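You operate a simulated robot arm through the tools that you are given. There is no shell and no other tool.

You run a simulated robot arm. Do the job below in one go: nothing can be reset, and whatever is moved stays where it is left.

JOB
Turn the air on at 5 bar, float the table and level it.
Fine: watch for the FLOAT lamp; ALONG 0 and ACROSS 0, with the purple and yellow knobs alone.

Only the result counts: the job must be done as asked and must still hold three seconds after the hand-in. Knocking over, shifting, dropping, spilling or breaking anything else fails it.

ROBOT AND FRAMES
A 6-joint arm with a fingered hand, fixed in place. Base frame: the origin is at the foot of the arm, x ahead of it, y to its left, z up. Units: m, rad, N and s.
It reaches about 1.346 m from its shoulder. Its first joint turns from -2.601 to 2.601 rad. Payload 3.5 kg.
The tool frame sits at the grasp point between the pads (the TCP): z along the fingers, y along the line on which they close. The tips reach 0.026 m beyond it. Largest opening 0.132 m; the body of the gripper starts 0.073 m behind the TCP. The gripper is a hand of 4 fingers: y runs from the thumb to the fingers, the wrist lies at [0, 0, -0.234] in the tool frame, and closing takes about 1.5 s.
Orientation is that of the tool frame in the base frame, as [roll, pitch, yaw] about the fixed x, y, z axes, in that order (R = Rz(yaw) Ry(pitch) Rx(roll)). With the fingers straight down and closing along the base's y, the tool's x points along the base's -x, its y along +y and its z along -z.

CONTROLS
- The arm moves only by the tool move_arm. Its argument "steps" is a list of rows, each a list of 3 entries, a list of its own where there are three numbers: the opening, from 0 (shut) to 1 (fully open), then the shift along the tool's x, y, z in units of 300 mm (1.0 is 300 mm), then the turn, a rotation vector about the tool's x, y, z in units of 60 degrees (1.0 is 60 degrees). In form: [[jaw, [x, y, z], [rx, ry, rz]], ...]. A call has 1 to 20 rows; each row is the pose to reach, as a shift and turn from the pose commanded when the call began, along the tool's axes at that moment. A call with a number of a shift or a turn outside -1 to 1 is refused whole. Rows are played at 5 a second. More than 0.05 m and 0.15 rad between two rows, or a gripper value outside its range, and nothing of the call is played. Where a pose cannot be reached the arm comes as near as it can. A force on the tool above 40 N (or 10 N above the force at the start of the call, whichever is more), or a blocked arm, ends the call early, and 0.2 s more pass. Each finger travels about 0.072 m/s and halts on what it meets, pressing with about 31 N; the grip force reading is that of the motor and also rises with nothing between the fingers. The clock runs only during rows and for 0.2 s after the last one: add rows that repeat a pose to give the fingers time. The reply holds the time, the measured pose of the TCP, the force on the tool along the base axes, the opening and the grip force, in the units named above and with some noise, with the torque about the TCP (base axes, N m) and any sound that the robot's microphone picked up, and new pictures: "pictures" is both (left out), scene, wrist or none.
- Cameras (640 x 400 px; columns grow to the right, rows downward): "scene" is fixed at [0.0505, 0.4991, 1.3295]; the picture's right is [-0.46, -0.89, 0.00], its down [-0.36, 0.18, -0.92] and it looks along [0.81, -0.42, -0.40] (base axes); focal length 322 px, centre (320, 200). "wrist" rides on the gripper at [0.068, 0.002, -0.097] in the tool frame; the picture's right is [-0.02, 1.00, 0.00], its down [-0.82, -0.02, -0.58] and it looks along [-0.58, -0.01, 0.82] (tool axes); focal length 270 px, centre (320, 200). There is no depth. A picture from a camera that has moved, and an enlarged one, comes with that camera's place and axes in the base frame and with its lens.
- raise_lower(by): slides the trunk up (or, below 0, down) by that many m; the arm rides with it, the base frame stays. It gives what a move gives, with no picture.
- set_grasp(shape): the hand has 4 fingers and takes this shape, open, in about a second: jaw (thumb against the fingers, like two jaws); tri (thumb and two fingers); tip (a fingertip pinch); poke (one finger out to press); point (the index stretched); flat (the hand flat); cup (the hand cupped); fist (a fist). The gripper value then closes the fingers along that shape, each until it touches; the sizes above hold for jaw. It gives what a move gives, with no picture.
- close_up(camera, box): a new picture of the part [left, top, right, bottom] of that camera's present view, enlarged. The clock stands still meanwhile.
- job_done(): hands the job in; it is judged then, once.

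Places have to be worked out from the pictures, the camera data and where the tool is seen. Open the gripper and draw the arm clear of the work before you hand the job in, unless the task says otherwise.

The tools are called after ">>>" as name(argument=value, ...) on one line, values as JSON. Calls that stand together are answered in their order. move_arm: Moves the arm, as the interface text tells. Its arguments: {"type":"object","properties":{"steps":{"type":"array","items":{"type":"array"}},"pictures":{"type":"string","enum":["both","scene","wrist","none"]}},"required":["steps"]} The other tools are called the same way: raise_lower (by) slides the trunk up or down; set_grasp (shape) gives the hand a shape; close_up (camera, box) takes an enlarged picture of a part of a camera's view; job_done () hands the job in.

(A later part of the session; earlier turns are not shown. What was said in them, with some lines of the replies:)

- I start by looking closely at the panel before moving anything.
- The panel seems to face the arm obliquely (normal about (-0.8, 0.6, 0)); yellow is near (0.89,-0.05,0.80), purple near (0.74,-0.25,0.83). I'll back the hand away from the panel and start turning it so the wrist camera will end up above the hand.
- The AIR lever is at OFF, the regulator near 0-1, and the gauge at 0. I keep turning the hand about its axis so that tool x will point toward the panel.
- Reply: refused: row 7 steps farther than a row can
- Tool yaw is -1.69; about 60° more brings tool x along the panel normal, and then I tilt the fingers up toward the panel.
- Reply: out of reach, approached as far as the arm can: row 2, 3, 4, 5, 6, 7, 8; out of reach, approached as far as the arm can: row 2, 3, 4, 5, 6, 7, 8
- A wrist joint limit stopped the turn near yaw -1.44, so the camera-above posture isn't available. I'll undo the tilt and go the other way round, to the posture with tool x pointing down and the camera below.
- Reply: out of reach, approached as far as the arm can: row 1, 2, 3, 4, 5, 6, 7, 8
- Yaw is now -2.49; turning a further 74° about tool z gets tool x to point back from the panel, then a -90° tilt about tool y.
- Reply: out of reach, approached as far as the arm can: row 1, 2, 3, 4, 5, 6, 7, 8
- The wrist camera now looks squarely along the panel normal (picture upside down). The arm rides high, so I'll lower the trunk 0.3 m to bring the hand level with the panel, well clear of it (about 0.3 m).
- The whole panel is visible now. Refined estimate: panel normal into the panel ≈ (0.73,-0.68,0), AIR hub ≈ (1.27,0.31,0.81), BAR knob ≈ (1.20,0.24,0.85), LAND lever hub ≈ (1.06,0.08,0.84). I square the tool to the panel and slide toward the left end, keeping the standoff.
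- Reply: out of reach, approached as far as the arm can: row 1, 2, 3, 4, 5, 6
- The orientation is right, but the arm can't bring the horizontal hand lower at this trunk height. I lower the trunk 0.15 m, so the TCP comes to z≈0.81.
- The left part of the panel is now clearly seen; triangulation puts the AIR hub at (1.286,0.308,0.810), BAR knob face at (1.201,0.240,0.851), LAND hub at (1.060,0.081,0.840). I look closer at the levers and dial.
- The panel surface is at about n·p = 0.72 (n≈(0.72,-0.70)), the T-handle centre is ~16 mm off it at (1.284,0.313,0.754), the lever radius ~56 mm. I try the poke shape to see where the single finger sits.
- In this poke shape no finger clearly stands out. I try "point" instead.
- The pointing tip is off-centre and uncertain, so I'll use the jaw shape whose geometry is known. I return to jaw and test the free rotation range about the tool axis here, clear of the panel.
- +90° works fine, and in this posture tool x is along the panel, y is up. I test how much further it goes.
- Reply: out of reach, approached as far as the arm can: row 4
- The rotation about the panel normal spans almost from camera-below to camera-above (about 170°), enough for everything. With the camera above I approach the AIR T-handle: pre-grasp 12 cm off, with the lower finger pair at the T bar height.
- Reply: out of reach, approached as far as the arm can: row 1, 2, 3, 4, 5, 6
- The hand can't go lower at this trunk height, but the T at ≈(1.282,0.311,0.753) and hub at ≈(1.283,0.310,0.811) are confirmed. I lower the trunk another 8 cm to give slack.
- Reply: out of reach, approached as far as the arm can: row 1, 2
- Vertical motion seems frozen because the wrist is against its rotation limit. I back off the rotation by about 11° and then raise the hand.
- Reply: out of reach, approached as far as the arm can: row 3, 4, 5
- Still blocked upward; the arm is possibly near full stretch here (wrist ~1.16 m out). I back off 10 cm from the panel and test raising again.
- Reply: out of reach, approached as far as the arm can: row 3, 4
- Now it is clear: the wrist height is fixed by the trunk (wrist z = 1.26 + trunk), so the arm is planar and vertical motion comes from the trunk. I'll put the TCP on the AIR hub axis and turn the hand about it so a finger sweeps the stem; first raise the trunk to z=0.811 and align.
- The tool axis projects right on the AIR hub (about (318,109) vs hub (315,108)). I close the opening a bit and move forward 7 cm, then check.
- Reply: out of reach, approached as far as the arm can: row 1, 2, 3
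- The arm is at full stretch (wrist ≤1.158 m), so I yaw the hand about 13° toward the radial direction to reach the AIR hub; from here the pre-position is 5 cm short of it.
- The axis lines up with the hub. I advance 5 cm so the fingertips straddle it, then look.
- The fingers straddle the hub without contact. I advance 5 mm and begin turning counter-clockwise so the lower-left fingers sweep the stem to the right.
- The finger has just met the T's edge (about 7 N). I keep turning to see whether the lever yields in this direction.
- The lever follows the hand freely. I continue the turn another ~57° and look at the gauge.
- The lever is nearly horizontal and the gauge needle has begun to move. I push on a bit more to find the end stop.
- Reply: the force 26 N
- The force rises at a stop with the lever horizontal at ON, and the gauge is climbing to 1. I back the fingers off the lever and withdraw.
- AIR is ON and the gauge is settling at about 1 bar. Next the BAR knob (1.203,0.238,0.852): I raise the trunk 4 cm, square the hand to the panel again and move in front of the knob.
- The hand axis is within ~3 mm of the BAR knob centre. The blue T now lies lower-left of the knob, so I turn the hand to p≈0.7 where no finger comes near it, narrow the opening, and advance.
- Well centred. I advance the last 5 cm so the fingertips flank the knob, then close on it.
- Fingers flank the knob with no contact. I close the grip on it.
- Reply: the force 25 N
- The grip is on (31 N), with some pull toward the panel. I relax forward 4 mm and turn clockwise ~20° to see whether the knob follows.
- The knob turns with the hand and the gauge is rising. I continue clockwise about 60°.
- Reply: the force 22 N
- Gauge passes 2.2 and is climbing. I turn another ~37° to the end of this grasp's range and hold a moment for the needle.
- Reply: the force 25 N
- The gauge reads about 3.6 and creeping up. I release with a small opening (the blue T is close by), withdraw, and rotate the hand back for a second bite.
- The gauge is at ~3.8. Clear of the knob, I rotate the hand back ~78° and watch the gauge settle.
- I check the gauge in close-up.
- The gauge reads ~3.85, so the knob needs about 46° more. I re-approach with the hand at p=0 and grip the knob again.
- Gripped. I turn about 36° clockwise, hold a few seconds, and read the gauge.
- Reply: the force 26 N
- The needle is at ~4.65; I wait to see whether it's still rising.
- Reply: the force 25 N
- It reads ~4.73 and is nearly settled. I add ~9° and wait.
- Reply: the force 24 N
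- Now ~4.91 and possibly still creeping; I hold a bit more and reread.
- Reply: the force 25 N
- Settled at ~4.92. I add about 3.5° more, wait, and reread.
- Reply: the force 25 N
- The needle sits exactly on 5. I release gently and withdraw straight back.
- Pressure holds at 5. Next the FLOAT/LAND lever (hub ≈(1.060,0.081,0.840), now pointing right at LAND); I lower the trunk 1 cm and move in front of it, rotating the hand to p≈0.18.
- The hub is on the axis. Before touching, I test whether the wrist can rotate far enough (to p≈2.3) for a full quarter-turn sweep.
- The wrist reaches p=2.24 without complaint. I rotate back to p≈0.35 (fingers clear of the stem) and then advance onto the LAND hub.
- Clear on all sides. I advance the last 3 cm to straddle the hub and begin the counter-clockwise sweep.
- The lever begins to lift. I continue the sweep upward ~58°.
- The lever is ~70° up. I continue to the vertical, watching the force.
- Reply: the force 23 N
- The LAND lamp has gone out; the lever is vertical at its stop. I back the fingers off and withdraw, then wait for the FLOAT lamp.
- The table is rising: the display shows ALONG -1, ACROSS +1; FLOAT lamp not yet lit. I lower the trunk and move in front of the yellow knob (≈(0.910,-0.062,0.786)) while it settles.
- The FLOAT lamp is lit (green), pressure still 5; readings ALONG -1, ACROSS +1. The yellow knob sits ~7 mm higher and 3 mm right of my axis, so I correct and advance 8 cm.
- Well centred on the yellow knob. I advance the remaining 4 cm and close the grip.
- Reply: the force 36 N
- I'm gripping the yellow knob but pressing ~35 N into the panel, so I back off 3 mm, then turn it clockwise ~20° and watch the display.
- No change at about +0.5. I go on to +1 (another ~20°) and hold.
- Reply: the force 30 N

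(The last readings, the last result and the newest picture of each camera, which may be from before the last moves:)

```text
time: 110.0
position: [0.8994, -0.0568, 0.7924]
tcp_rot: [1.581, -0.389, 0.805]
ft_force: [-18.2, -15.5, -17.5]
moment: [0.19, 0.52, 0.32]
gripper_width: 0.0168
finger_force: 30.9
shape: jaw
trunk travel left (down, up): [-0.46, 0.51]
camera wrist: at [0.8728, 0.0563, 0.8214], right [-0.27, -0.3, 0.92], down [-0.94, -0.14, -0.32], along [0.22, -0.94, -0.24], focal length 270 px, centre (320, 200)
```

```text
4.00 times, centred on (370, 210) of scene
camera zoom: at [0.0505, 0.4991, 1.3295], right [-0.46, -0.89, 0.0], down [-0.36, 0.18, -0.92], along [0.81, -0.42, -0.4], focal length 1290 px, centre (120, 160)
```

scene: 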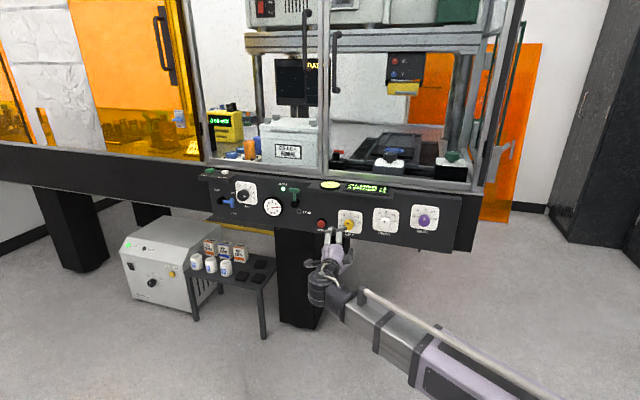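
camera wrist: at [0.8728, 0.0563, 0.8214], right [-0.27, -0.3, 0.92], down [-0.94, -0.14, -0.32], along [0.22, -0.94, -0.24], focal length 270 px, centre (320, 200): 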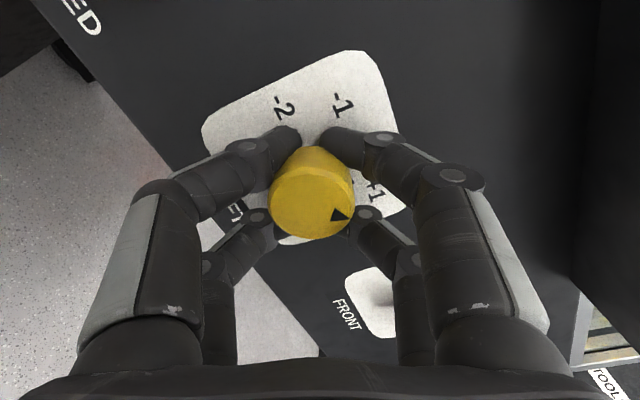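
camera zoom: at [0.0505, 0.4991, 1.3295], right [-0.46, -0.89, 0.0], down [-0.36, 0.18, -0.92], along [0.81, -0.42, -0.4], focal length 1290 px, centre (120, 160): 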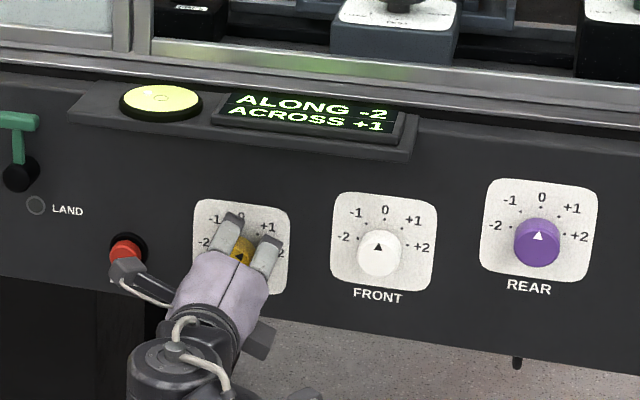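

Yellow to +1 makes ALONG -2, so it must go the other way. I turn it counter-clockwise toward -1 (80° total), pausing to read.

>>> move_arm(steps=[[0.1, [0, 0, 0], [0, 0, -0.1]], [0.1, [0, 0, 0], [0, 0, -0.2]], [0.1, [0, 0, 0], [0, 0, -0.3]], [0.1, [0, 0, 0], [0, 0, -0.4]], [0.1, [0, 0, 0], [0, 0, -0.5]], [0.1, [0, 0, 0], [0, 0, -0.6]], [0.1, [0, 0, 0], [0, 0, -0.7]], [0.1, [0, 0, 0], [0, 0, -0.8]], [0.1, [0, 0, 0], [0, 0, -0.9]], [0.1, [0, 0, 0], [0, 0, -1]], [0.1, [0, 0, 0], [0, 0, -1]], [0.1, [0, 0, 0], [0, 0, -1]]], pictures="none")

>>> move_arm(steps=[[0.1, [0, 0, 0], [0, 0, -0.1]], [0.1, [0, 0, 0], [0, 0, -0.2]], [0.1, [0, 0, 0], [0, 0, -0.3]], [0.1, [0, 0, 0], [0, 0, -0.34]], [0.1, [0, 0, 0], [0, 0, -0.34]], [0.1, [0, 0, 0], [0, 0, -0.34]], [0.1, [0, 0, 0], [0, 0, -0.34]], [0.1, [0, 0, 0], [0, 0, -0.34]], [0.1, [0, 0, 0], [0, 0, -0.34]], [0.1, [0, 0, 0], [0, 0, -0.34]], [0.1, [0, 0, 0], [0, 0, -0.34]], [0.1, [0, 0, 0], [0, 0, -0.34]], [0.1, [0, 0, 0], [0, 0, -0.34]], [0.1, [0, 0, 0], [0, 0, -0.34]]], pictures="wrist")

>>> close_up(camera="scene", box=[290, 160, 450, 260])

```text
time: 112.6
position: [0.9005, -0.0544, 0.7926]
tcp_rot: [1.579, 0.661, 0.82]
ft_force: [12.1, -2.5, 12.1]
moment: [0.15, -0.28, 0.23]
gripper_width: 0.0122
finger_force: 31.0
shape: jaw
trunk travel left (down, up): [-0.46, 0.51]
```

```text
time: 115.6
position: [0.8991, -0.0554, 0.7922]
tcp_rot: [1.585, 1.018, 0.825]
ft_force: [28.3, -5.7, 18.5]
moment: [-0.04, -0.3, 0.21]
gripper_width: 0.0109
finger_force: 31.3
shape: jaw
trunk travel left (down, up): [-0.46, 0.51]
camera wrist: at [0.8553, 0.0404, 0.737], right [0.58, 0.61, 0.55], down [-0.72, 0.07, 0.69], along [0.38, -0.79, 0.48], focal length 270 px, centre (320, 200)
```

wrist: 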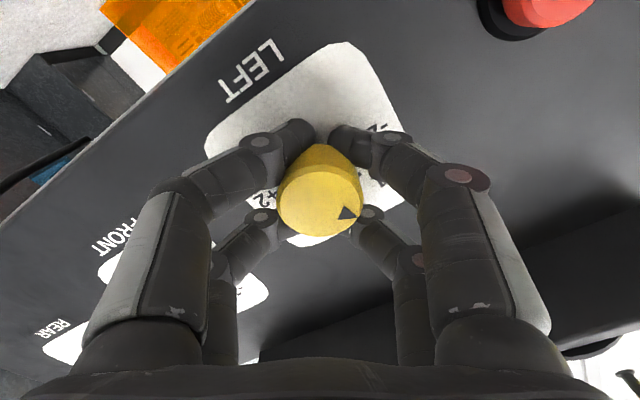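

```text
4.00 times, centred on (370, 210) of scene
camera zoom: at [0.0505, 0.4991, 1.3295], right [-0.46, -0.89, 0.0], down [-0.36, 0.18, -0.92], along [0.81, -0.42, -0.4], focal length 1290 px, centre (120, 160)
```

zoom: 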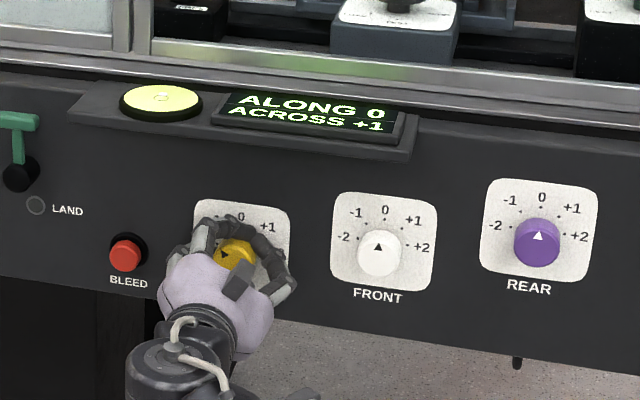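

ALONG is now 0; ACROSS still +1, to be done with purple. I release the yellow knob and withdraw straight back.

>>> move_arm(steps=[[0.4, [0, 0, 0], [0, 0, 0]], [0.4, [0, 0, 0], [0, 0, 0]], [0.4, [0, 0, 0], [0, 0, 0]], [0.4, [0, 0, 0], [0, 0, 0]], [0.4, [0, 0, -0.08], [0, 0, 0]], [0.4, [0, 0, -0.2], [0, 0, 0]], [0.4, [0, 0, -0.35], [0, 0, 0]], [0.4, [0, 0, -0.42], [0, 0, 0]]], pictures="wrist")

>>> close_up(camera="scene", box=[290, 160, 450, 260])

```text
time: 117.4
position: [0.8082, 0.032, 0.792]
tcp_rot: [1.585, 1.017, 0.824]
ft_force: [0.4, -0.7, -0.6]
moment: [-0.02, -0.01, -0.02]
gripper_width: 0.0524
finger_force: 0.0
shape: jaw
trunk travel left (down, up): [-0.46, 0.51]
camera wrist: at [0.763, 0.1268, 0.7371], right [0.58, 0.61, 0.55], down [-0.72, 0.07, 0.69], along [0.38, -0.79, 0.48], focal length 270 px, centre (320, 200)
```

wrist: 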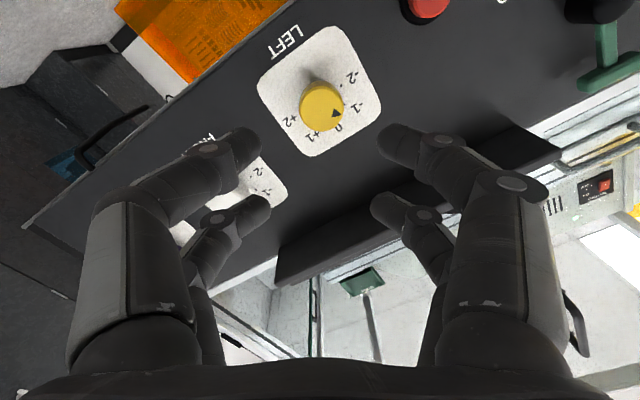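

```text
4.00 times, centred on (370, 210) of scene
camera zoom: at [0.0505, 0.4991, 1.3295], right [-0.46, -0.89, 0.0], down [-0.36, 0.18, -0.92], along [0.81, -0.42, -0.4], focal length 1290 px, centre (120, 160)
```

zoom: 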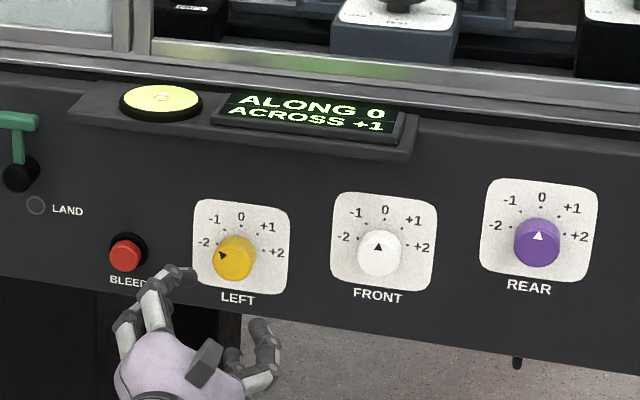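

Yellow points at about -1 and ALONG stays 0. I raise the trunk 5 cm and slide across to the purple knob (≈(0.732,-0.245,0.842)) at a 13 cm standoff.

>>> raise_lower(by=0.05)

>>> move_arm(steps=[[0.47, [-0.074, -0.12, 0.002], [0, 0, 0.098]], [0.47, [-0.148, -0.24, 0.004], [0, 0, 0.196]], [0.47, [-0.222, -0.36, 0.006], [0, 0, 0.294]], [0.47, [-0.297, -0.48, 0.007], [0, 0, 0.393]], [0.47, [-0.371, -0.6, 0.009], [0, 0, 0.491]], [0.47, [-0.445, -0.72, 0.011], [0, 0, 0.589]]])

>>> close_up(camera="scene", box=[290, 160, 450, 260])

```text
time: 118.3
position: [0.8088, 0.033, 0.8419]
tcp_rot: [1.585, 1.019, 0.826]
ft_force: [0.2, 0.0, -0.6]
moment: [0.02, -0.01, 0.01]
gripper_width: 0.0525
finger_force: 0.0
shape: jaw
trunk travel left (down, up): [-0.51, 0.46]
```

```text
time: 119.7
position: [0.7074, -0.1535, 0.8431]
tcp_rot: [1.576, 0.398, 0.815]
ft_force: [0.1, -0.4, 0.1]
moment: [-0.01, -0.01, -0.01]
gripper_width: 0.0617
finger_force: 0.0
shape: jaw
out of reach, approached as far as the arm can: row 4, 5, 6
trunk travel left (down, up): [-0.51, 0.46]
camera wrist: at [0.681, -0.0392, 0.8195], right [0.26, 0.26, 0.93], down [-0.94, -0.16, 0.3], along [0.22, -0.95, 0.2], focal length 270 px, centre (320, 200)
```

scene: 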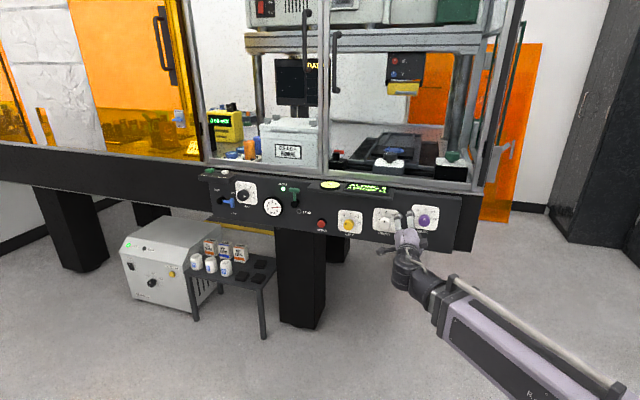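
wrist: 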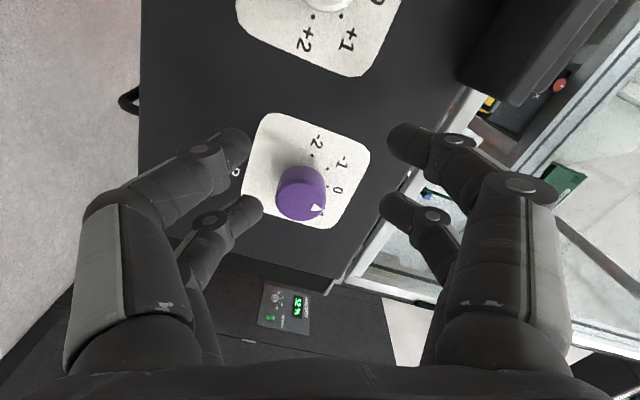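

```text
4.00 times, centred on (370, 210) of scene
camera zoom: at [0.0505, 0.4991, 1.3295], right [-0.46, -0.89, 0.0], down [-0.36, 0.18, -0.92], along [0.81, -0.42, -0.4], focal length 1290 px, centre (120, 160)
```

zoom: 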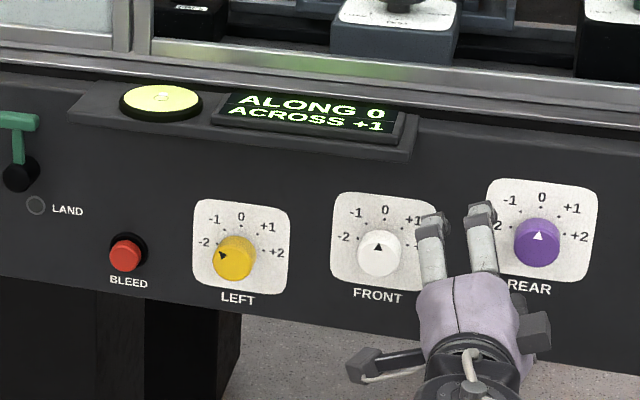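

ACROSS +1, ALONG 0 hold. The inner reach limit left me 4.7 cm left of the purple knob and ~8 cm off with the fingertips; I shift right while moving forward 3.5 cm and raise 3 mm.

>>> raise_lower(by=0.003)

>>> move_arm(steps=[[0.5, [-0.036, -0.015, 0.03], [0, 0, 0]], [0.5, [-0.072, -0.03, 0.06], [0, 0, 0]], [0.5, [-0.108, -0.045, 0.09], [0, 0, 0]], [0.5, [-0.144, -0.061, 0.117], [0, 0, 0]]], pictures="wrist")

>>> close_up(camera="scene", box=[330, 160, 490, 260])

```text
time: 120.2
position: [0.7075, -0.1526, 0.8464]
tcp_rot: [1.576, 0.399, 0.815]
ft_force: [-0.2, -0.6, 0.1]
moment: [-0.01, 0.03, -0.03]
gripper_width: 0.0614
finger_force: 0.1
shape: jaw
trunk travel left (down, up): [-0.513, 0.457]
```

```text
time: 121.2
position: [0.7042, -0.2127, 0.8455]
tcp_rot: [1.581, 0.399, 0.817]
ft_force: [-0.3, -0.8, 0.7]
moment: [-0.02, 0.01, 0.01]
gripper_width: 0.0655
finger_force: 0.1
shape: jaw
out of reach, approached as far as the arm can: row 3, 4
trunk travel left (down, up): [-0.513, 0.457]
camera wrist: at [0.6784, -0.0979, 0.8223], right [0.26, 0.26, 0.93], down [-0.94, -0.15, 0.3], along [0.22, -0.95, 0.21], focal length 270 px, centre (320, 200)
```

wrist: 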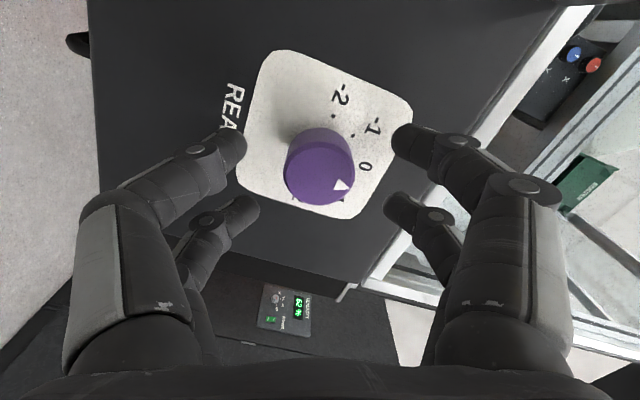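

```text
4.00 times, centred on (410, 210) of scene
camera zoom: at [0.0505, 0.4991, 1.3295], right [-0.46, -0.89, 0.0], down [-0.36, 0.18, -0.92], along [0.81, -0.42, -0.4], focal length 1290 px, centre (-40, 160)
```

zoom: 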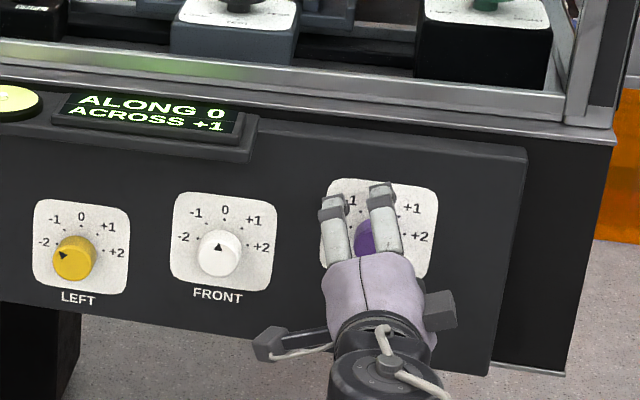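

Nearly centred on purple (3 mm off). I correct, advance 3 cm, and close the grip.

>>> move_arm(steps=[[0.47, [-0.01, 0, 0.05], [0, 0, 0]], [0.47, [-0.01, 0, 0.09], [0, 0, 0]], [0.47, [-0.01, 0, 0.1], [0, 0, 0]], [0.3, [-0.01, 0, 0.1], [0, 0, 0]], [0.1, [-0.01, 0, 0.1], [0, 0, 0]], [0.1, [-0.01, 0, 0.1], [0, 0, 0]], [0.1, [-0.01, 0, 0.1], [0, 0, 0]]], pictures="wrist")

```text
time: 122.8
position: [0.7233, -0.2323, 0.8464]
tcp_rot: [1.575, 0.4, 0.812]
ft_force: [-11.7, 8.2, -5.1]
moment: [0.29, 0.47, 0.13]
gripper_width: 0.0199
finger_force: 31.0
shape: jaw
trunk travel left (down, up): [-0.513, 0.457]
camera wrist: at [0.6976, -0.1196, 0.8229], right [0.26, 0.26, 0.93], down [-0.94, -0.15, 0.3], along [0.22, -0.95, 0.21], focal length 270 px, centre (320, 200)
```

wrist: 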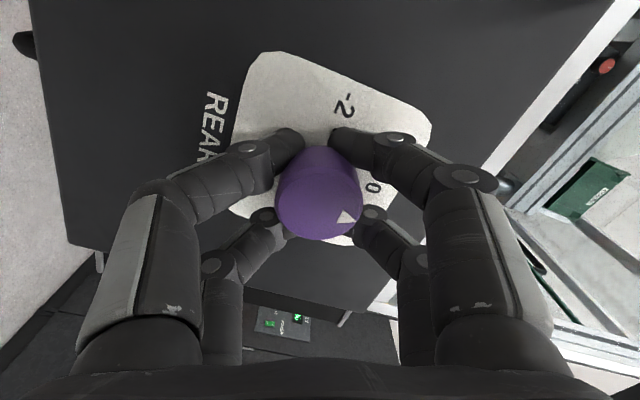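

Purple is gripped. I turn it clockwise ~40° (toward +1) and read.

>>> move_arm(steps=[[0.1, [0, 0, 0], [0, 0, 0.1]], [0.1, [0, 0, 0], [0, 0, 0.2]], [0.1, [0, 0, 0], [0, 0, 0.3]], [0.1, [0, 0, 0], [0, 0, 0.4]], [0.1, [0, 0, 0], [0, 0, 0.5]], [0.1, [0, 0, 0], [0, 0, 0.6]], [0.1, [0, 0, 0], [0, 0, 0.67]], [0.1, [0, 0, 0], [0, 0, 0.67]], [0.1, [0, 0, 0], [0, 0, 0.67]], [0.1, [0, 0, 0], [0, 0, 0.67]], [0.1, [0, 0, 0], [0, 0, 0.67]], [0.1, [0, 0, 0], [0, 0, 0.67]], [0.1, [0, 0, 0], [0, 0, 0.67]], [0.1, [0, 0, 0], [0, 0, 0.67]], [0.1, [0, 0, 0], [0, 0, 0.67]], [0.1, [0, 0, 0], [0, 0, 0.67]], [0.1, [0, 0, 0], [0, 0, 0.67]]], pictures="wrist")

>>> close_up(camera="scene", box=[330, 160, 490, 260])

```text
time: 126.4
position: [0.7246, -0.2336, 0.8462]
tcp_rot: [1.577, -0.3, 0.81]
ft_force: [-9.5, 12.2, -12.6]
moment: [0.23, 0.52, 0.49]
gripper_width: 0.0193
finger_force: 30.8
shape: jaw
trunk travel left (down, up): [-0.513, 0.457]
camera wrist: at [0.6989, -0.1196, 0.8693], right [-0.22, -0.24, 0.95], down [-0.95, -0.16, -0.26], along [0.22, -0.96, -0.19], focal length 270 px, centre (320, 200)
```

wrist: 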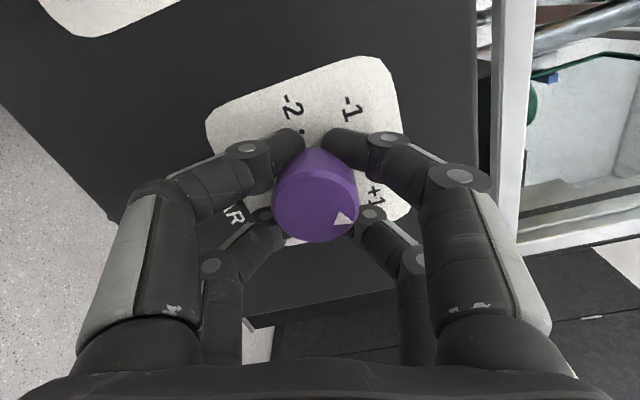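

```text
4.00 times, centred on (410, 210) of scene
camera zoom: at [0.0505, 0.4991, 1.3295], right [-0.46, -0.89, 0.0], down [-0.36, 0.18, -0.92], along [0.81, -0.42, -0.4], focal length 1290 px, centre (-40, 160)
```

zoom: 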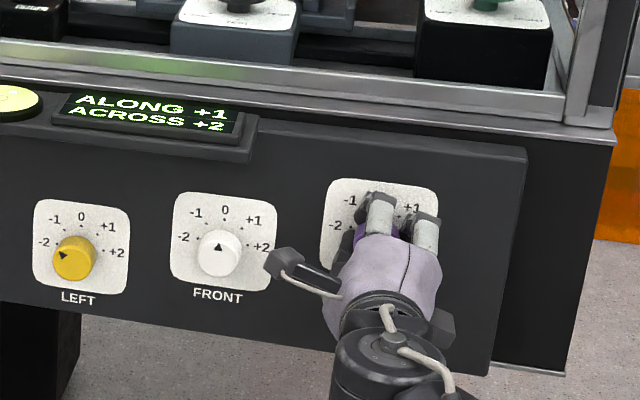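

Purple +1 raised both readings by one (ALONG +1, ACROSS +2). So purple must go to -1 and yellow to -2. I turn purple counter-clockwise 80°.

>>> move_arm(steps=[[0.1, [0, 0, 0], [0, 0, -0.1]], [0.1, [0, 0, 0], [0, 0, -0.2]], [0.1, [0, 0, 0], [0, 0, -0.3]], [0.1, [0, 0, 0], [0, 0, -0.4]], [0.1, [0, 0, 0], [0, 0, -0.5]], [0.1, [0, 0, 0], [0, 0, -0.6]], [0.1, [0, 0, 0], [0, 0, -0.7]], [0.1, [0, 0, 0], [0, 0, -0.8]], [0.1, [0, 0, 0], [0, 0, -0.9]], [0.1, [0, 0, 0], [0, 0, -1]]], pictures="none")

>>> move_arm(steps=[[0.1, [0, 0, 0], [0, 0, -0.1]], [0.1, [0, 0, 0], [0, 0, -0.2]], [0.1, [0, 0, 0], [0, 0, -0.3]], [0.1, [0, 0, 0], [0, 0, -0.34]], [0.1, [0, 0, 0], [0, 0, -0.34]], [0.1, [0, 0, 0], [0, 0, -0.34]], [0.1, [0, 0, 0], [0, 0, -0.34]], [0.1, [0, 0, 0], [0, 0, -0.34]], [0.1, [0, 0, 0], [0, 0, -0.34]], [0.1, [0, 0, 0], [0, 0, -0.34]], [0.1, [0, 0, 0], [0, 0, -0.34]], [0.1, [0, 0, 0], [0, 0, -0.34]], [0.1, [0, 0, 0], [0, 0, -0.34]], [0.1, [0, 0, 0], [0, 0, -0.34]]], pictures="wrist")

>>> close_up(camera="scene", box=[330, 160, 490, 260])

```text
time: 128.6
position: [0.7256, -0.233, 0.8468]
tcp_rot: [1.578, 0.749, 0.818]
ft_force: [5.9, 9.5, 4.3]
moment: [0.32, -0.23, 0.3]
gripper_width: 0.0155
finger_force: 30.9
shape: jaw
trunk travel left (down, up): [-0.513, 0.457]
```

```text
time: 131.6
position: [0.7253, -0.2325, 0.8462]
tcp_rot: [1.581, 1.103, 0.822]
ft_force: [13.9, 6.2, 11.3]
moment: [0.2, -0.19, 0.3]
gripper_width: 0.0148
finger_force: 30.8
shape: jaw
trunk travel left (down, up): [-0.513, 0.457]
camera wrist: at [0.6766, -0.1422, 0.7874], right [0.61, 0.64, 0.47], down [-0.68, 0.11, 0.72], along [0.41, -0.76, 0.5], focal length 270 px, centre (320, 200)
```

wrist: 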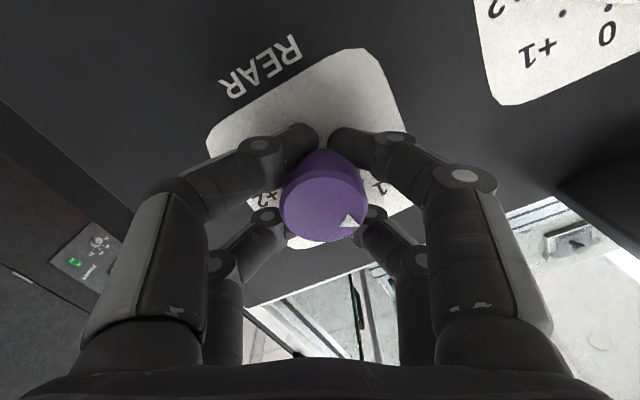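

```text
4.00 times, centred on (410, 210) of scene
camera zoom: at [0.0505, 0.4991, 1.3295], right [-0.46, -0.89, 0.0], down [-0.36, 0.18, -0.92], along [0.81, -0.42, -0.4], focal length 1290 px, centre (-40, 160)
```

zoom: 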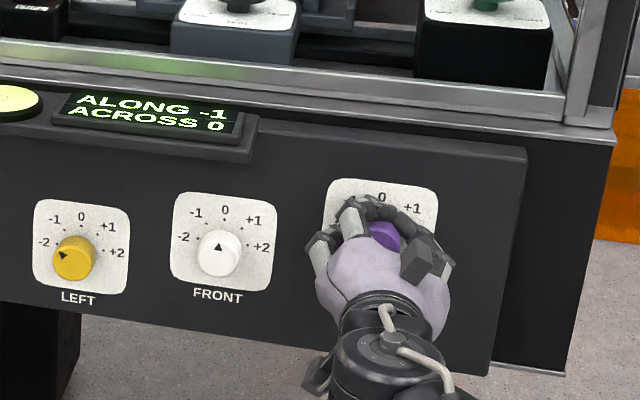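

As predicted: ALONG -1, ACROSS 0. I release purple and pull straight back, then drift left along the reach limit.

>>> move_arm(steps=[[0.4, [0, 0, 0], [0, 0, 0]], [0.4, [0, 0, 0], [0, 0, 0]], [0.4, [0, 0, 0], [0, 0, 0]], [0.4, [0, 0, 0], [0, 0, 0]], [0.4, [0, 0, -0.06], [0, 0, 0]], [0.4, [0, 0, -0.12], [0, 0, 0]], [0.4, [0.045, 0.089, -0.17], [0, 0, 0]], [0.4, [0.091, 0.178, -0.22], [0, 0, 0]]], pictures="wrist")

>>> close_up(camera="scene", box=[330, 160, 490, 260])

```text
time: 133.4
position: [0.7176, -0.1443, 0.8464]
tcp_rot: [1.585, 1.101, 0.824]
ft_force: [-0.4, -0.8, -0.4]
moment: [0.03, -0.01, 0.02]
gripper_width: 0.0525
finger_force: 0.0
shape: jaw
out of reach, approached as far as the arm can: row 6
trunk travel left (down, up): [-0.513, 0.457]
camera wrist: at [0.6694, -0.0537, 0.7872], right [0.61, 0.64, 0.47], down [-0.68, 0.11, 0.72], along [0.41, -0.76, 0.5], focal length 270 px, centre (320, 200)
```

wrist: 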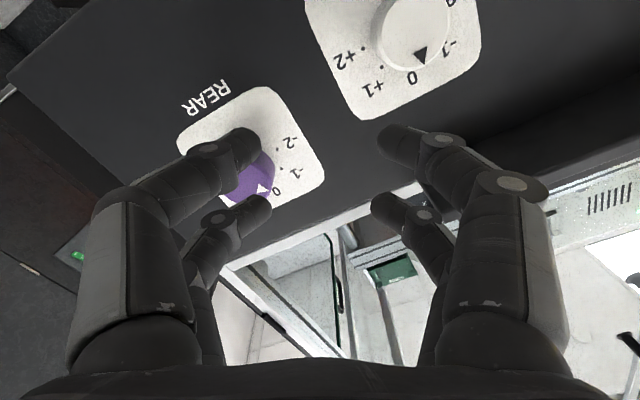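

```text
4.00 times, centred on (410, 210) of scene
camera zoom: at [0.0505, 0.4991, 1.3295], right [-0.46, -0.89, 0.0], down [-0.36, 0.18, -0.92], along [0.81, -0.42, -0.4], focal length 1290 px, centre (-40, 160)
```

zoom: 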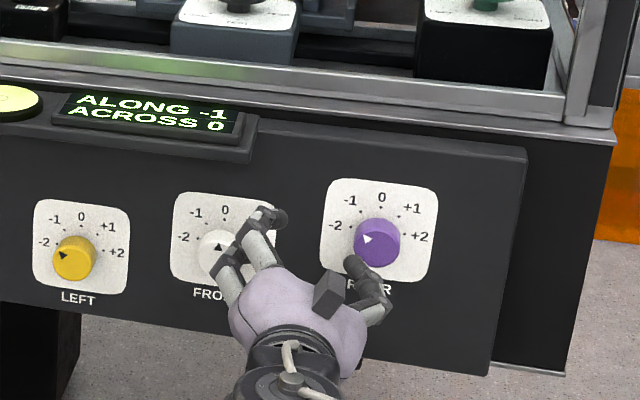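

Both knobs read as expected (purple at -1). Now back to yellow for one more step: I lower the trunk and slide left in front of it.

>>> raise_lower(by=-0.0535)

>>> move_arm(steps=[[0.45, [0.057, 0.112, -0.05], [0, 0, 0.13]], [0.45, [0.114, 0.225, -0.09], [0, 0, 0.26]], [0.45, [0.171, 0.337, -0.12], [0, 0, 0.39]], [0.45, [0.228, 0.45, -0.14], [0, 0, 0.53]], [0.45, [0.285, 0.562, -0.15], [0, 0, 0.669]]], pictures="wrist")

```text
time: 134.4
position: [0.7178, -0.1437, 0.793]
tcp_rot: [1.586, 1.1, 0.825]
ft_force: [-0.3, 0.0, 0.1]
moment: [0.01, 0.03, -0.01]
gripper_width: 0.0524
finger_force: 0.1
shape: jaw
trunk travel left (down, up): [-0.459, 0.511]
```

```text
time: 135.6
position: [0.8162, 0.0242, 0.7934]
tcp_rot: [1.575, 0.399, 0.817]
ft_force: [0.3, -0.9, 0.2]
moment: [0.03, -0.01, -0.01]
gripper_width: 0.0591
finger_force: 0.1
shape: jaw
trunk travel left (down, up): [-0.459, 0.511]
camera wrist: at [0.7903, 0.1371, 0.7693], right [0.25, 0.26, 0.93], down [-0.94, -0.16, 0.3], along [0.22, -0.95, 0.21], focal length 270 px, centre (320, 200)
```

wrist: 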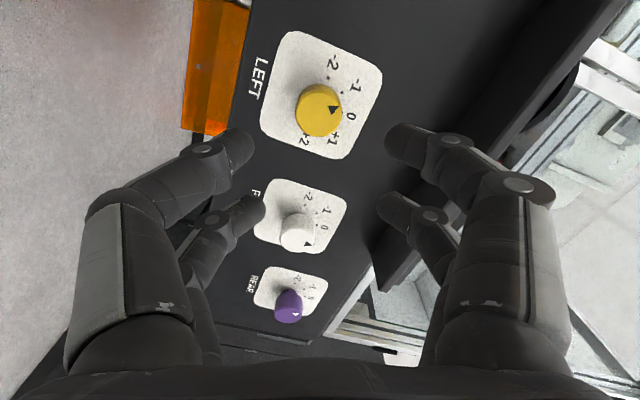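

Aligned with yellow again. I advance 11 cm, grip, and check.

>>> move_arm(steps=[[0.47, [0, 0, 0.13], [0, 0, 0]], [0.47, [0, 0, 0.25], [0, 0, 0]], [0.47, [0, 0, 0.33], [0, 0, 0]], [0.47, [0, 0, 0.373], [0, 0, 0]], [0.3, [0, 0, 0.373], [0, 0, 0]], [0.1, [0, 0, 0.373], [0, 0, 0]], [0.1, [0, 0, 0.373], [0, 0, 0]], [0.1, [0, 0, 0.373], [0, 0, 0]]], pictures="wrist")

```text
time: 137.4
position: [0.8971, -0.0543, 0.7906]
tcp_rot: [1.581, 0.401, 0.815]
ft_force: [11.8, -8.1, -1.4]
moment: [0.0, -0.02, -0.27]
gripper_width: 0.0087
finger_force: 31.4
shape: jaw
trunk travel left (down, up): [-0.459, 0.511]
camera wrist: at [0.8709, 0.0587, 0.7677], right [0.26, 0.26, 0.93], down [-0.94, -0.16, 0.31], along [0.22, -0.95, 0.2], focal length 270 px, centre (320, 200)
```

wrist: 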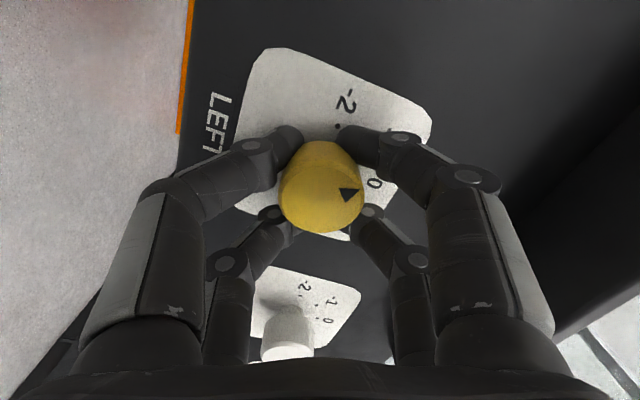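

Gripped. I turn yellow counter-clockwise ~40° toward -2 and read.

>>> move_arm(steps=[[0.1, [0, 0, 0], [0, 0, -0.1]], [0.1, [0, 0, 0], [0, 0, -0.2]], [0.1, [0, 0, 0], [0, 0, -0.3]], [0.1, [0, 0, 0], [0, 0, -0.4]], [0.1, [0, 0, 0], [0, 0, -0.5]], [0.1, [0, 0, 0], [0, 0, -0.6]], [0.1, [0, 0, 0], [0, 0, -0.66]], [0.1, [0, 0, 0], [0, 0, -0.66]], [0.1, [0, 0, 0], [0, 0, -0.66]], [0.1, [0, 0, 0], [0, 0, -0.66]], [0.1, [0, 0, 0], [0, 0, -0.66]], [0.1, [0, 0, 0], [0, 0, -0.66]], [0.1, [0, 0, 0], [0, 0, -0.66]], [0.1, [0, 0, 0], [0, 0, -0.66]], [0.1, [0, 0, 0], [0, 0, -0.66]], [0.1, [0, 0, 0], [0, 0, -0.66]]], pictures="wrist")

>>> close_up(camera="scene", box=[270, 160, 430, 260])

```text
time: 140.8
position: [0.8971, -0.054, 0.7922]
tcp_rot: [1.59, 1.091, 0.83]
ft_force: [30.2, -19.2, 16.5]
moment: [-0.28, -0.34, -0.16]
gripper_width: 0.007
finger_force: 30.9
shape: jaw
trunk travel left (down, up): [-0.459, 0.511]
camera wrist: at [0.8489, 0.0374, 0.7336], right [0.61, 0.63, 0.48], down [-0.69, 0.11, 0.72], along [0.4, -0.77, 0.5], focal length 270 px, centre (320, 200)
```

wrist: 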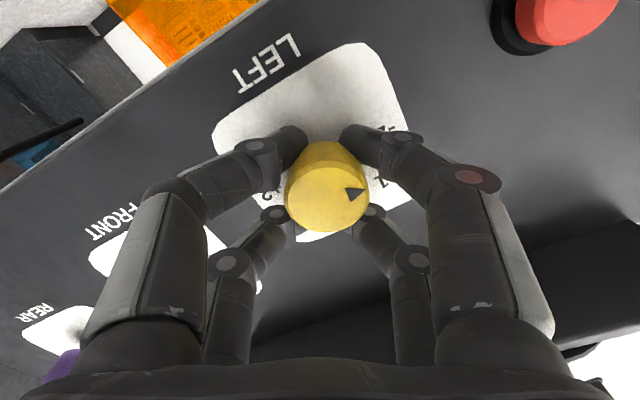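

```text
4.00 times, centred on (350, 210) of scene
camera zoom: at [0.0505, 0.4991, 1.3295], right [-0.46, -0.89, 0.0], down [-0.36, 0.18, -0.92], along [0.81, -0.42, -0.4], focal length 1290 px, centre (200, 160)
```

zoom: 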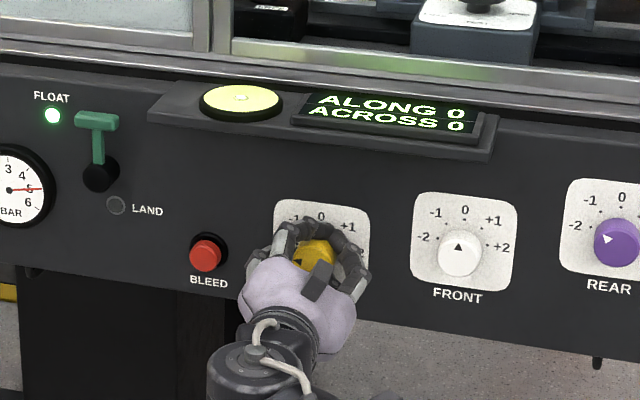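

ALONG 0, ACROSS 0 with the FLOAT lamp lit. I release the yellow knob and draw straight back.

>>> move_arm(steps=[[0.4, [0, 0, 0], [0, 0, 0]], [0.4, [0, 0, 0], [0, 0, 0]], [0.4, [0, 0, 0], [0, 0, 0]], [0.4, [0, 0, 0], [0, 0, 0]], [0.4, [0, 0, -0.08], [0, 0, 0]], [0.4, [0, 0, -0.2], [0, 0, 0]], [0.4, [0, 0, -0.35], [0, 0, 0]], [0.5, [0, 0, -0.5], [0, 0, 0]]], pictures="both")

>>> close_up(camera="scene", box=[290, 160, 450, 260])

>>> close_up(camera="wrist", box=[200, 20, 440, 170])

```text
time: 142.6
position: [0.7878, 0.0517, 0.7923]
tcp_rot: [1.593, 1.094, 0.831]
ft_force: [-0.1, 0.2, -0.2]
moment: [-0.04, -0.03, -0.02]
gripper_width: 0.0655
finger_force: 0.0
shape: jaw
trunk travel left (down, up): [-0.459, 0.511]
camera wrist: at [0.7402, 0.1433, 0.7335], right [0.61, 0.63, 0.48], down [-0.69, 0.11, 0.72], along [0.4, -0.77, 0.5], focal length 270 px, centre (320, 200)
```

scene: 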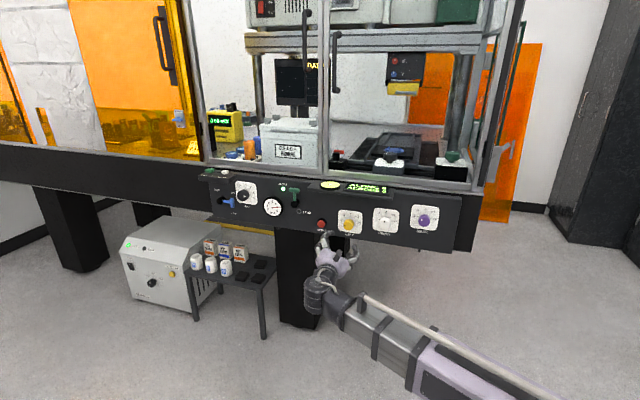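
wrist: 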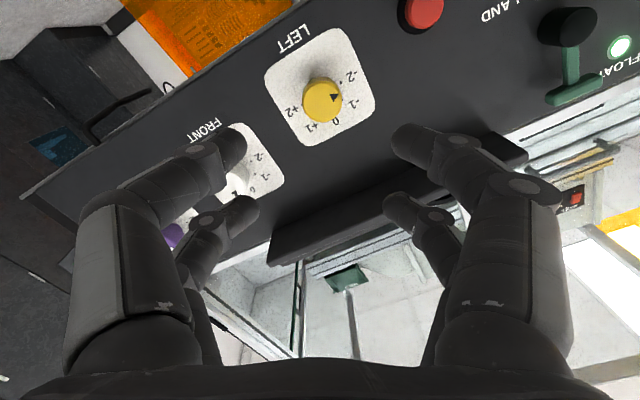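

```text
4.00 times, centred on (370, 210) of scene
camera zoom: at [0.0505, 0.4991, 1.3295], right [-0.46, -0.89, 0.0], down [-0.36, 0.18, -0.92], along [0.81, -0.42, -0.4], focal length 1290 px, centre (120, 160)
```

zoom: 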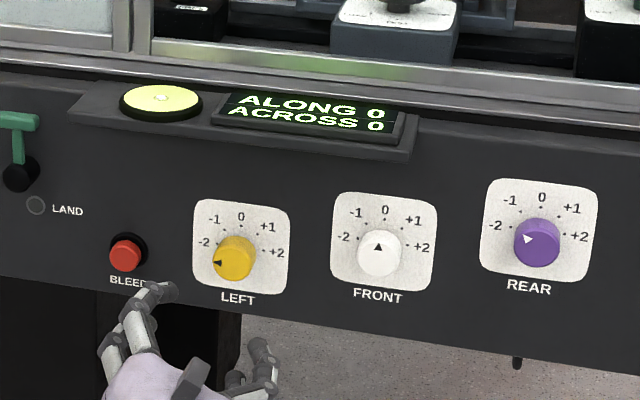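

```text
2.67 times, centred on (320, 95) of wrist
camera zoom: at [0.7402, 0.1433, 0.7335], right [0.61, 0.63, 0.48], down [-0.69, 0.11, 0.72], along [0.4, -0.77, 0.5], focal length 721 px, centre (320, 480)
```

zoom: 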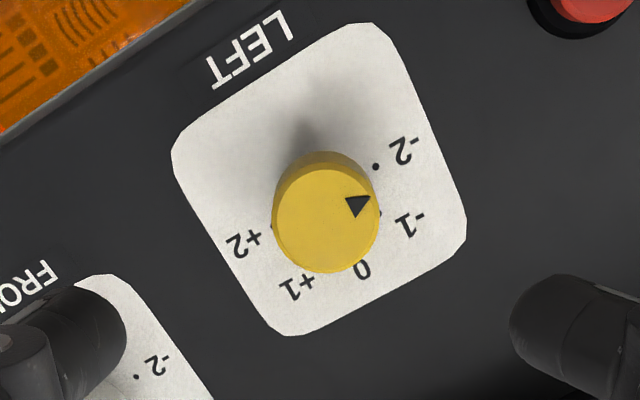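

Both readouts stay at 0 and the knobs sit cleanly at -2 and -1. I draw the open hand further clear and let a few seconds pass before a last check.

>>> move_arm(steps=[[0.6, [0.03, 0.06, -0.1], [0, 0, 0]], [0.6, [0.06, 0.12, -0.2], [0, 0, 0]], [0.6, [0.09, 0.18, -0.3], [0, 0, 0]], [0.6, [0.12, 0.24, -0.38], [0, 0, 0]], [0.6, [0.12, 0.24, -0.38], [0, 0, 0]], [0.6, [0.12, 0.24, -0.38], [0, 0, 0]], [0.6, [0.12, 0.24, -0.38], [0, 0, 0]], [0.6, [0.12, 0.24, -0.38], [0, 0, 0]], [0.6, [0.12, 0.24, -0.38], [0, 0, 0]], [0.6, [0.12, 0.24, -0.38], [0, 0, 0]], [0.6, [0.12, 0.24, -0.38], [0, 0, 0]], [0.6, [0.12, 0.24, -0.38], [0, 0, 0]], [0.6, [0.12, 0.24, -0.38], [0, 0, 0]], [0.6, [0.12, 0.24, -0.38], [0, 0, 0]], [0.6, [0.12, 0.24, -0.38], [0, 0, 0]], [0.6, [0.12, 0.24, -0.38], [0, 0, 0]], [0.6, [0.12, 0.24, -0.38], [0, 0, 0]], [0.6, [0.12, 0.24, -0.38], [0, 0, 0]], [0.6, [0.12, 0.24, -0.38], [0, 0, 0]]], pictures="scene")

>>> close_up(camera="scene", box=[310, 160, 450, 250])

>>> close_up(camera="scene", box=[195, 160, 325, 240])

>>> close_up(camera="scene", box=[255, 190, 295, 220])

>>> close_up(camera="scene", box=[110, 210, 290, 330])

```text
time: 146.6
position: [0.7599, 0.1857, 0.7923]
tcp_rot: [1.581, 1.092, 0.821]
ft_force: [0.2, -0.4, -0.6]
moment: [-0.03, 0.01, -0.03]
gripper_width: 0.0786
finger_force: 0.1
shape: jaw
trunk travel left (down, up): [-0.459, 0.511]
```

scene: 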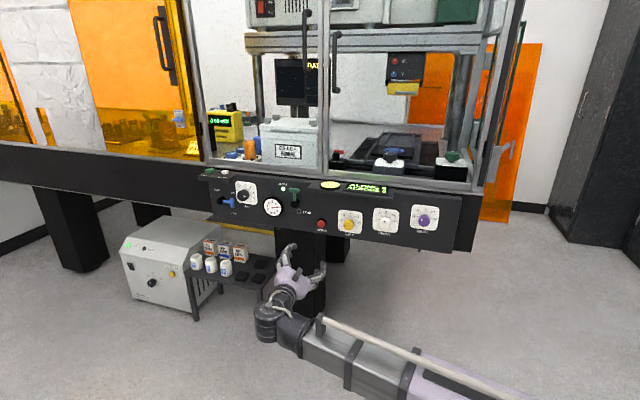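

```text
4.44 times, centred on (380, 205) of scene
camera zoom: at [0.0505, 0.4991, 1.3295], right [-0.46, -0.89, 0.0], down [-0.36, 0.18, -0.92], along [0.81, -0.42, -0.4], focal length 1433 px, centre (53, 178)
```

zoom: 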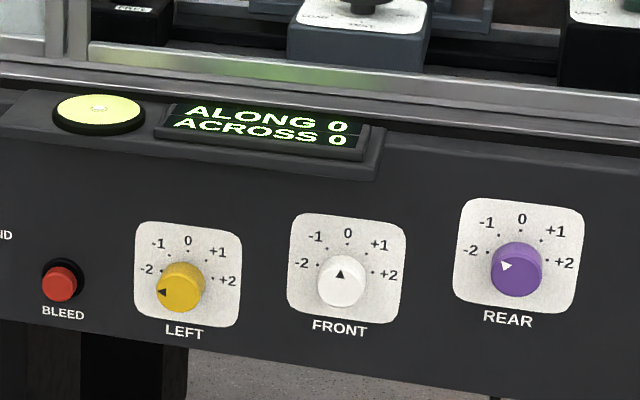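

```text
4.92 times, centred on (260, 200) of scene
camera zoom: at [0.0505, 0.4991, 1.3295], right [-0.46, -0.89, 0.0], down [-0.36, 0.18, -0.92], along [0.81, -0.42, -0.4], focal length 1587 px, centre (615, 200)
```

zoom: 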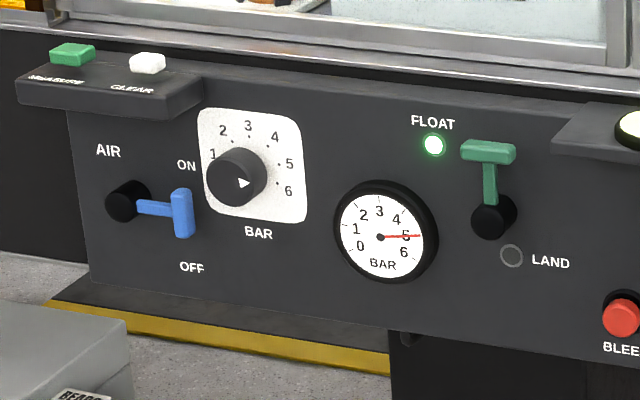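

```text
13.33 times, centred on (275, 205) of scene
camera zoom: at [0.0505, 0.4991, 1.3295], right [-0.46, -0.89, 0.0], down [-0.36, 0.18, -0.92], along [0.81, -0.42, -0.4], focal length 4299 px, centre (920, 133)
```

zoom: 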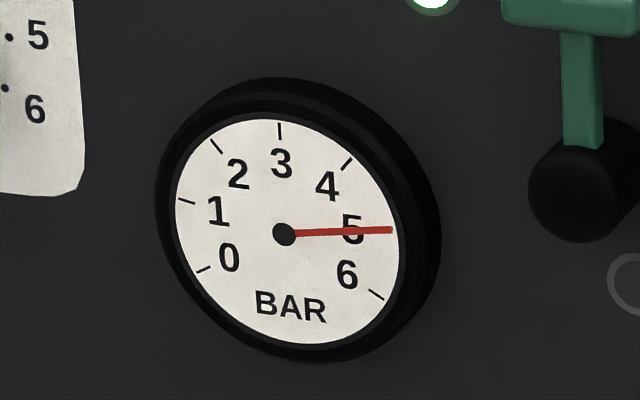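

```text
3.33 times, centred on (200, 270) of scene
camera zoom: at [0.0505, 0.4991, 1.3295], right [-0.46, -0.89, 0.0], down [-0.36, 0.18, -0.92], along [0.81, -0.42, -0.4], focal length 1075 px, centre (720, -33)
```

zoom: 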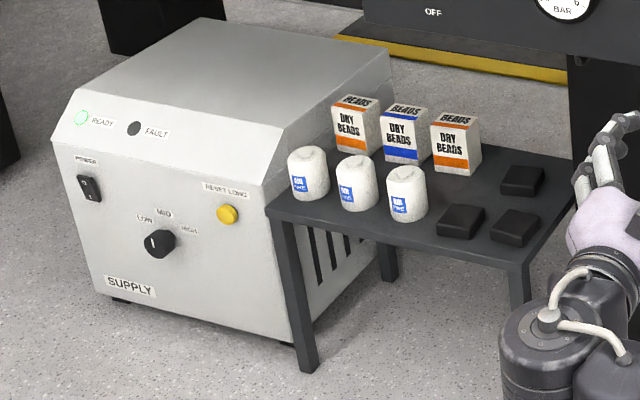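

AIR is on at 5 bar, the FLOAT lamp is lit, and ALONG 0 and ACROSS 0 have held for several seconds. The white knob was not touched, nothing else has moved, and the hand is open and clear, so I hand the job in.

>>> job_done()

```text
The job is handed in.
```

The air is on at 5 bar, the table is floating and level, and I've handed the job in.

- **Air:** The AIR lever is at ON. I turned the BAR knob until the gauge needle sat on 5, and it was still there at the last check.
- **Float:** I moved the lever from LAND up to FLOAT. The LAND lamp went out and the green FLOAT lamp came on and stayed on.
- **Level:** The display reads ALONG 0 and ACROSS 0. These held for several seconds after I withdrew the hand. Yellow (LEFT) is at about -2 and purple (REAR) at about -1; the white FRONT knob was never touched.

The boxes and bottles by the supply unit look undisturbed. The hand is open and clear of the panel.
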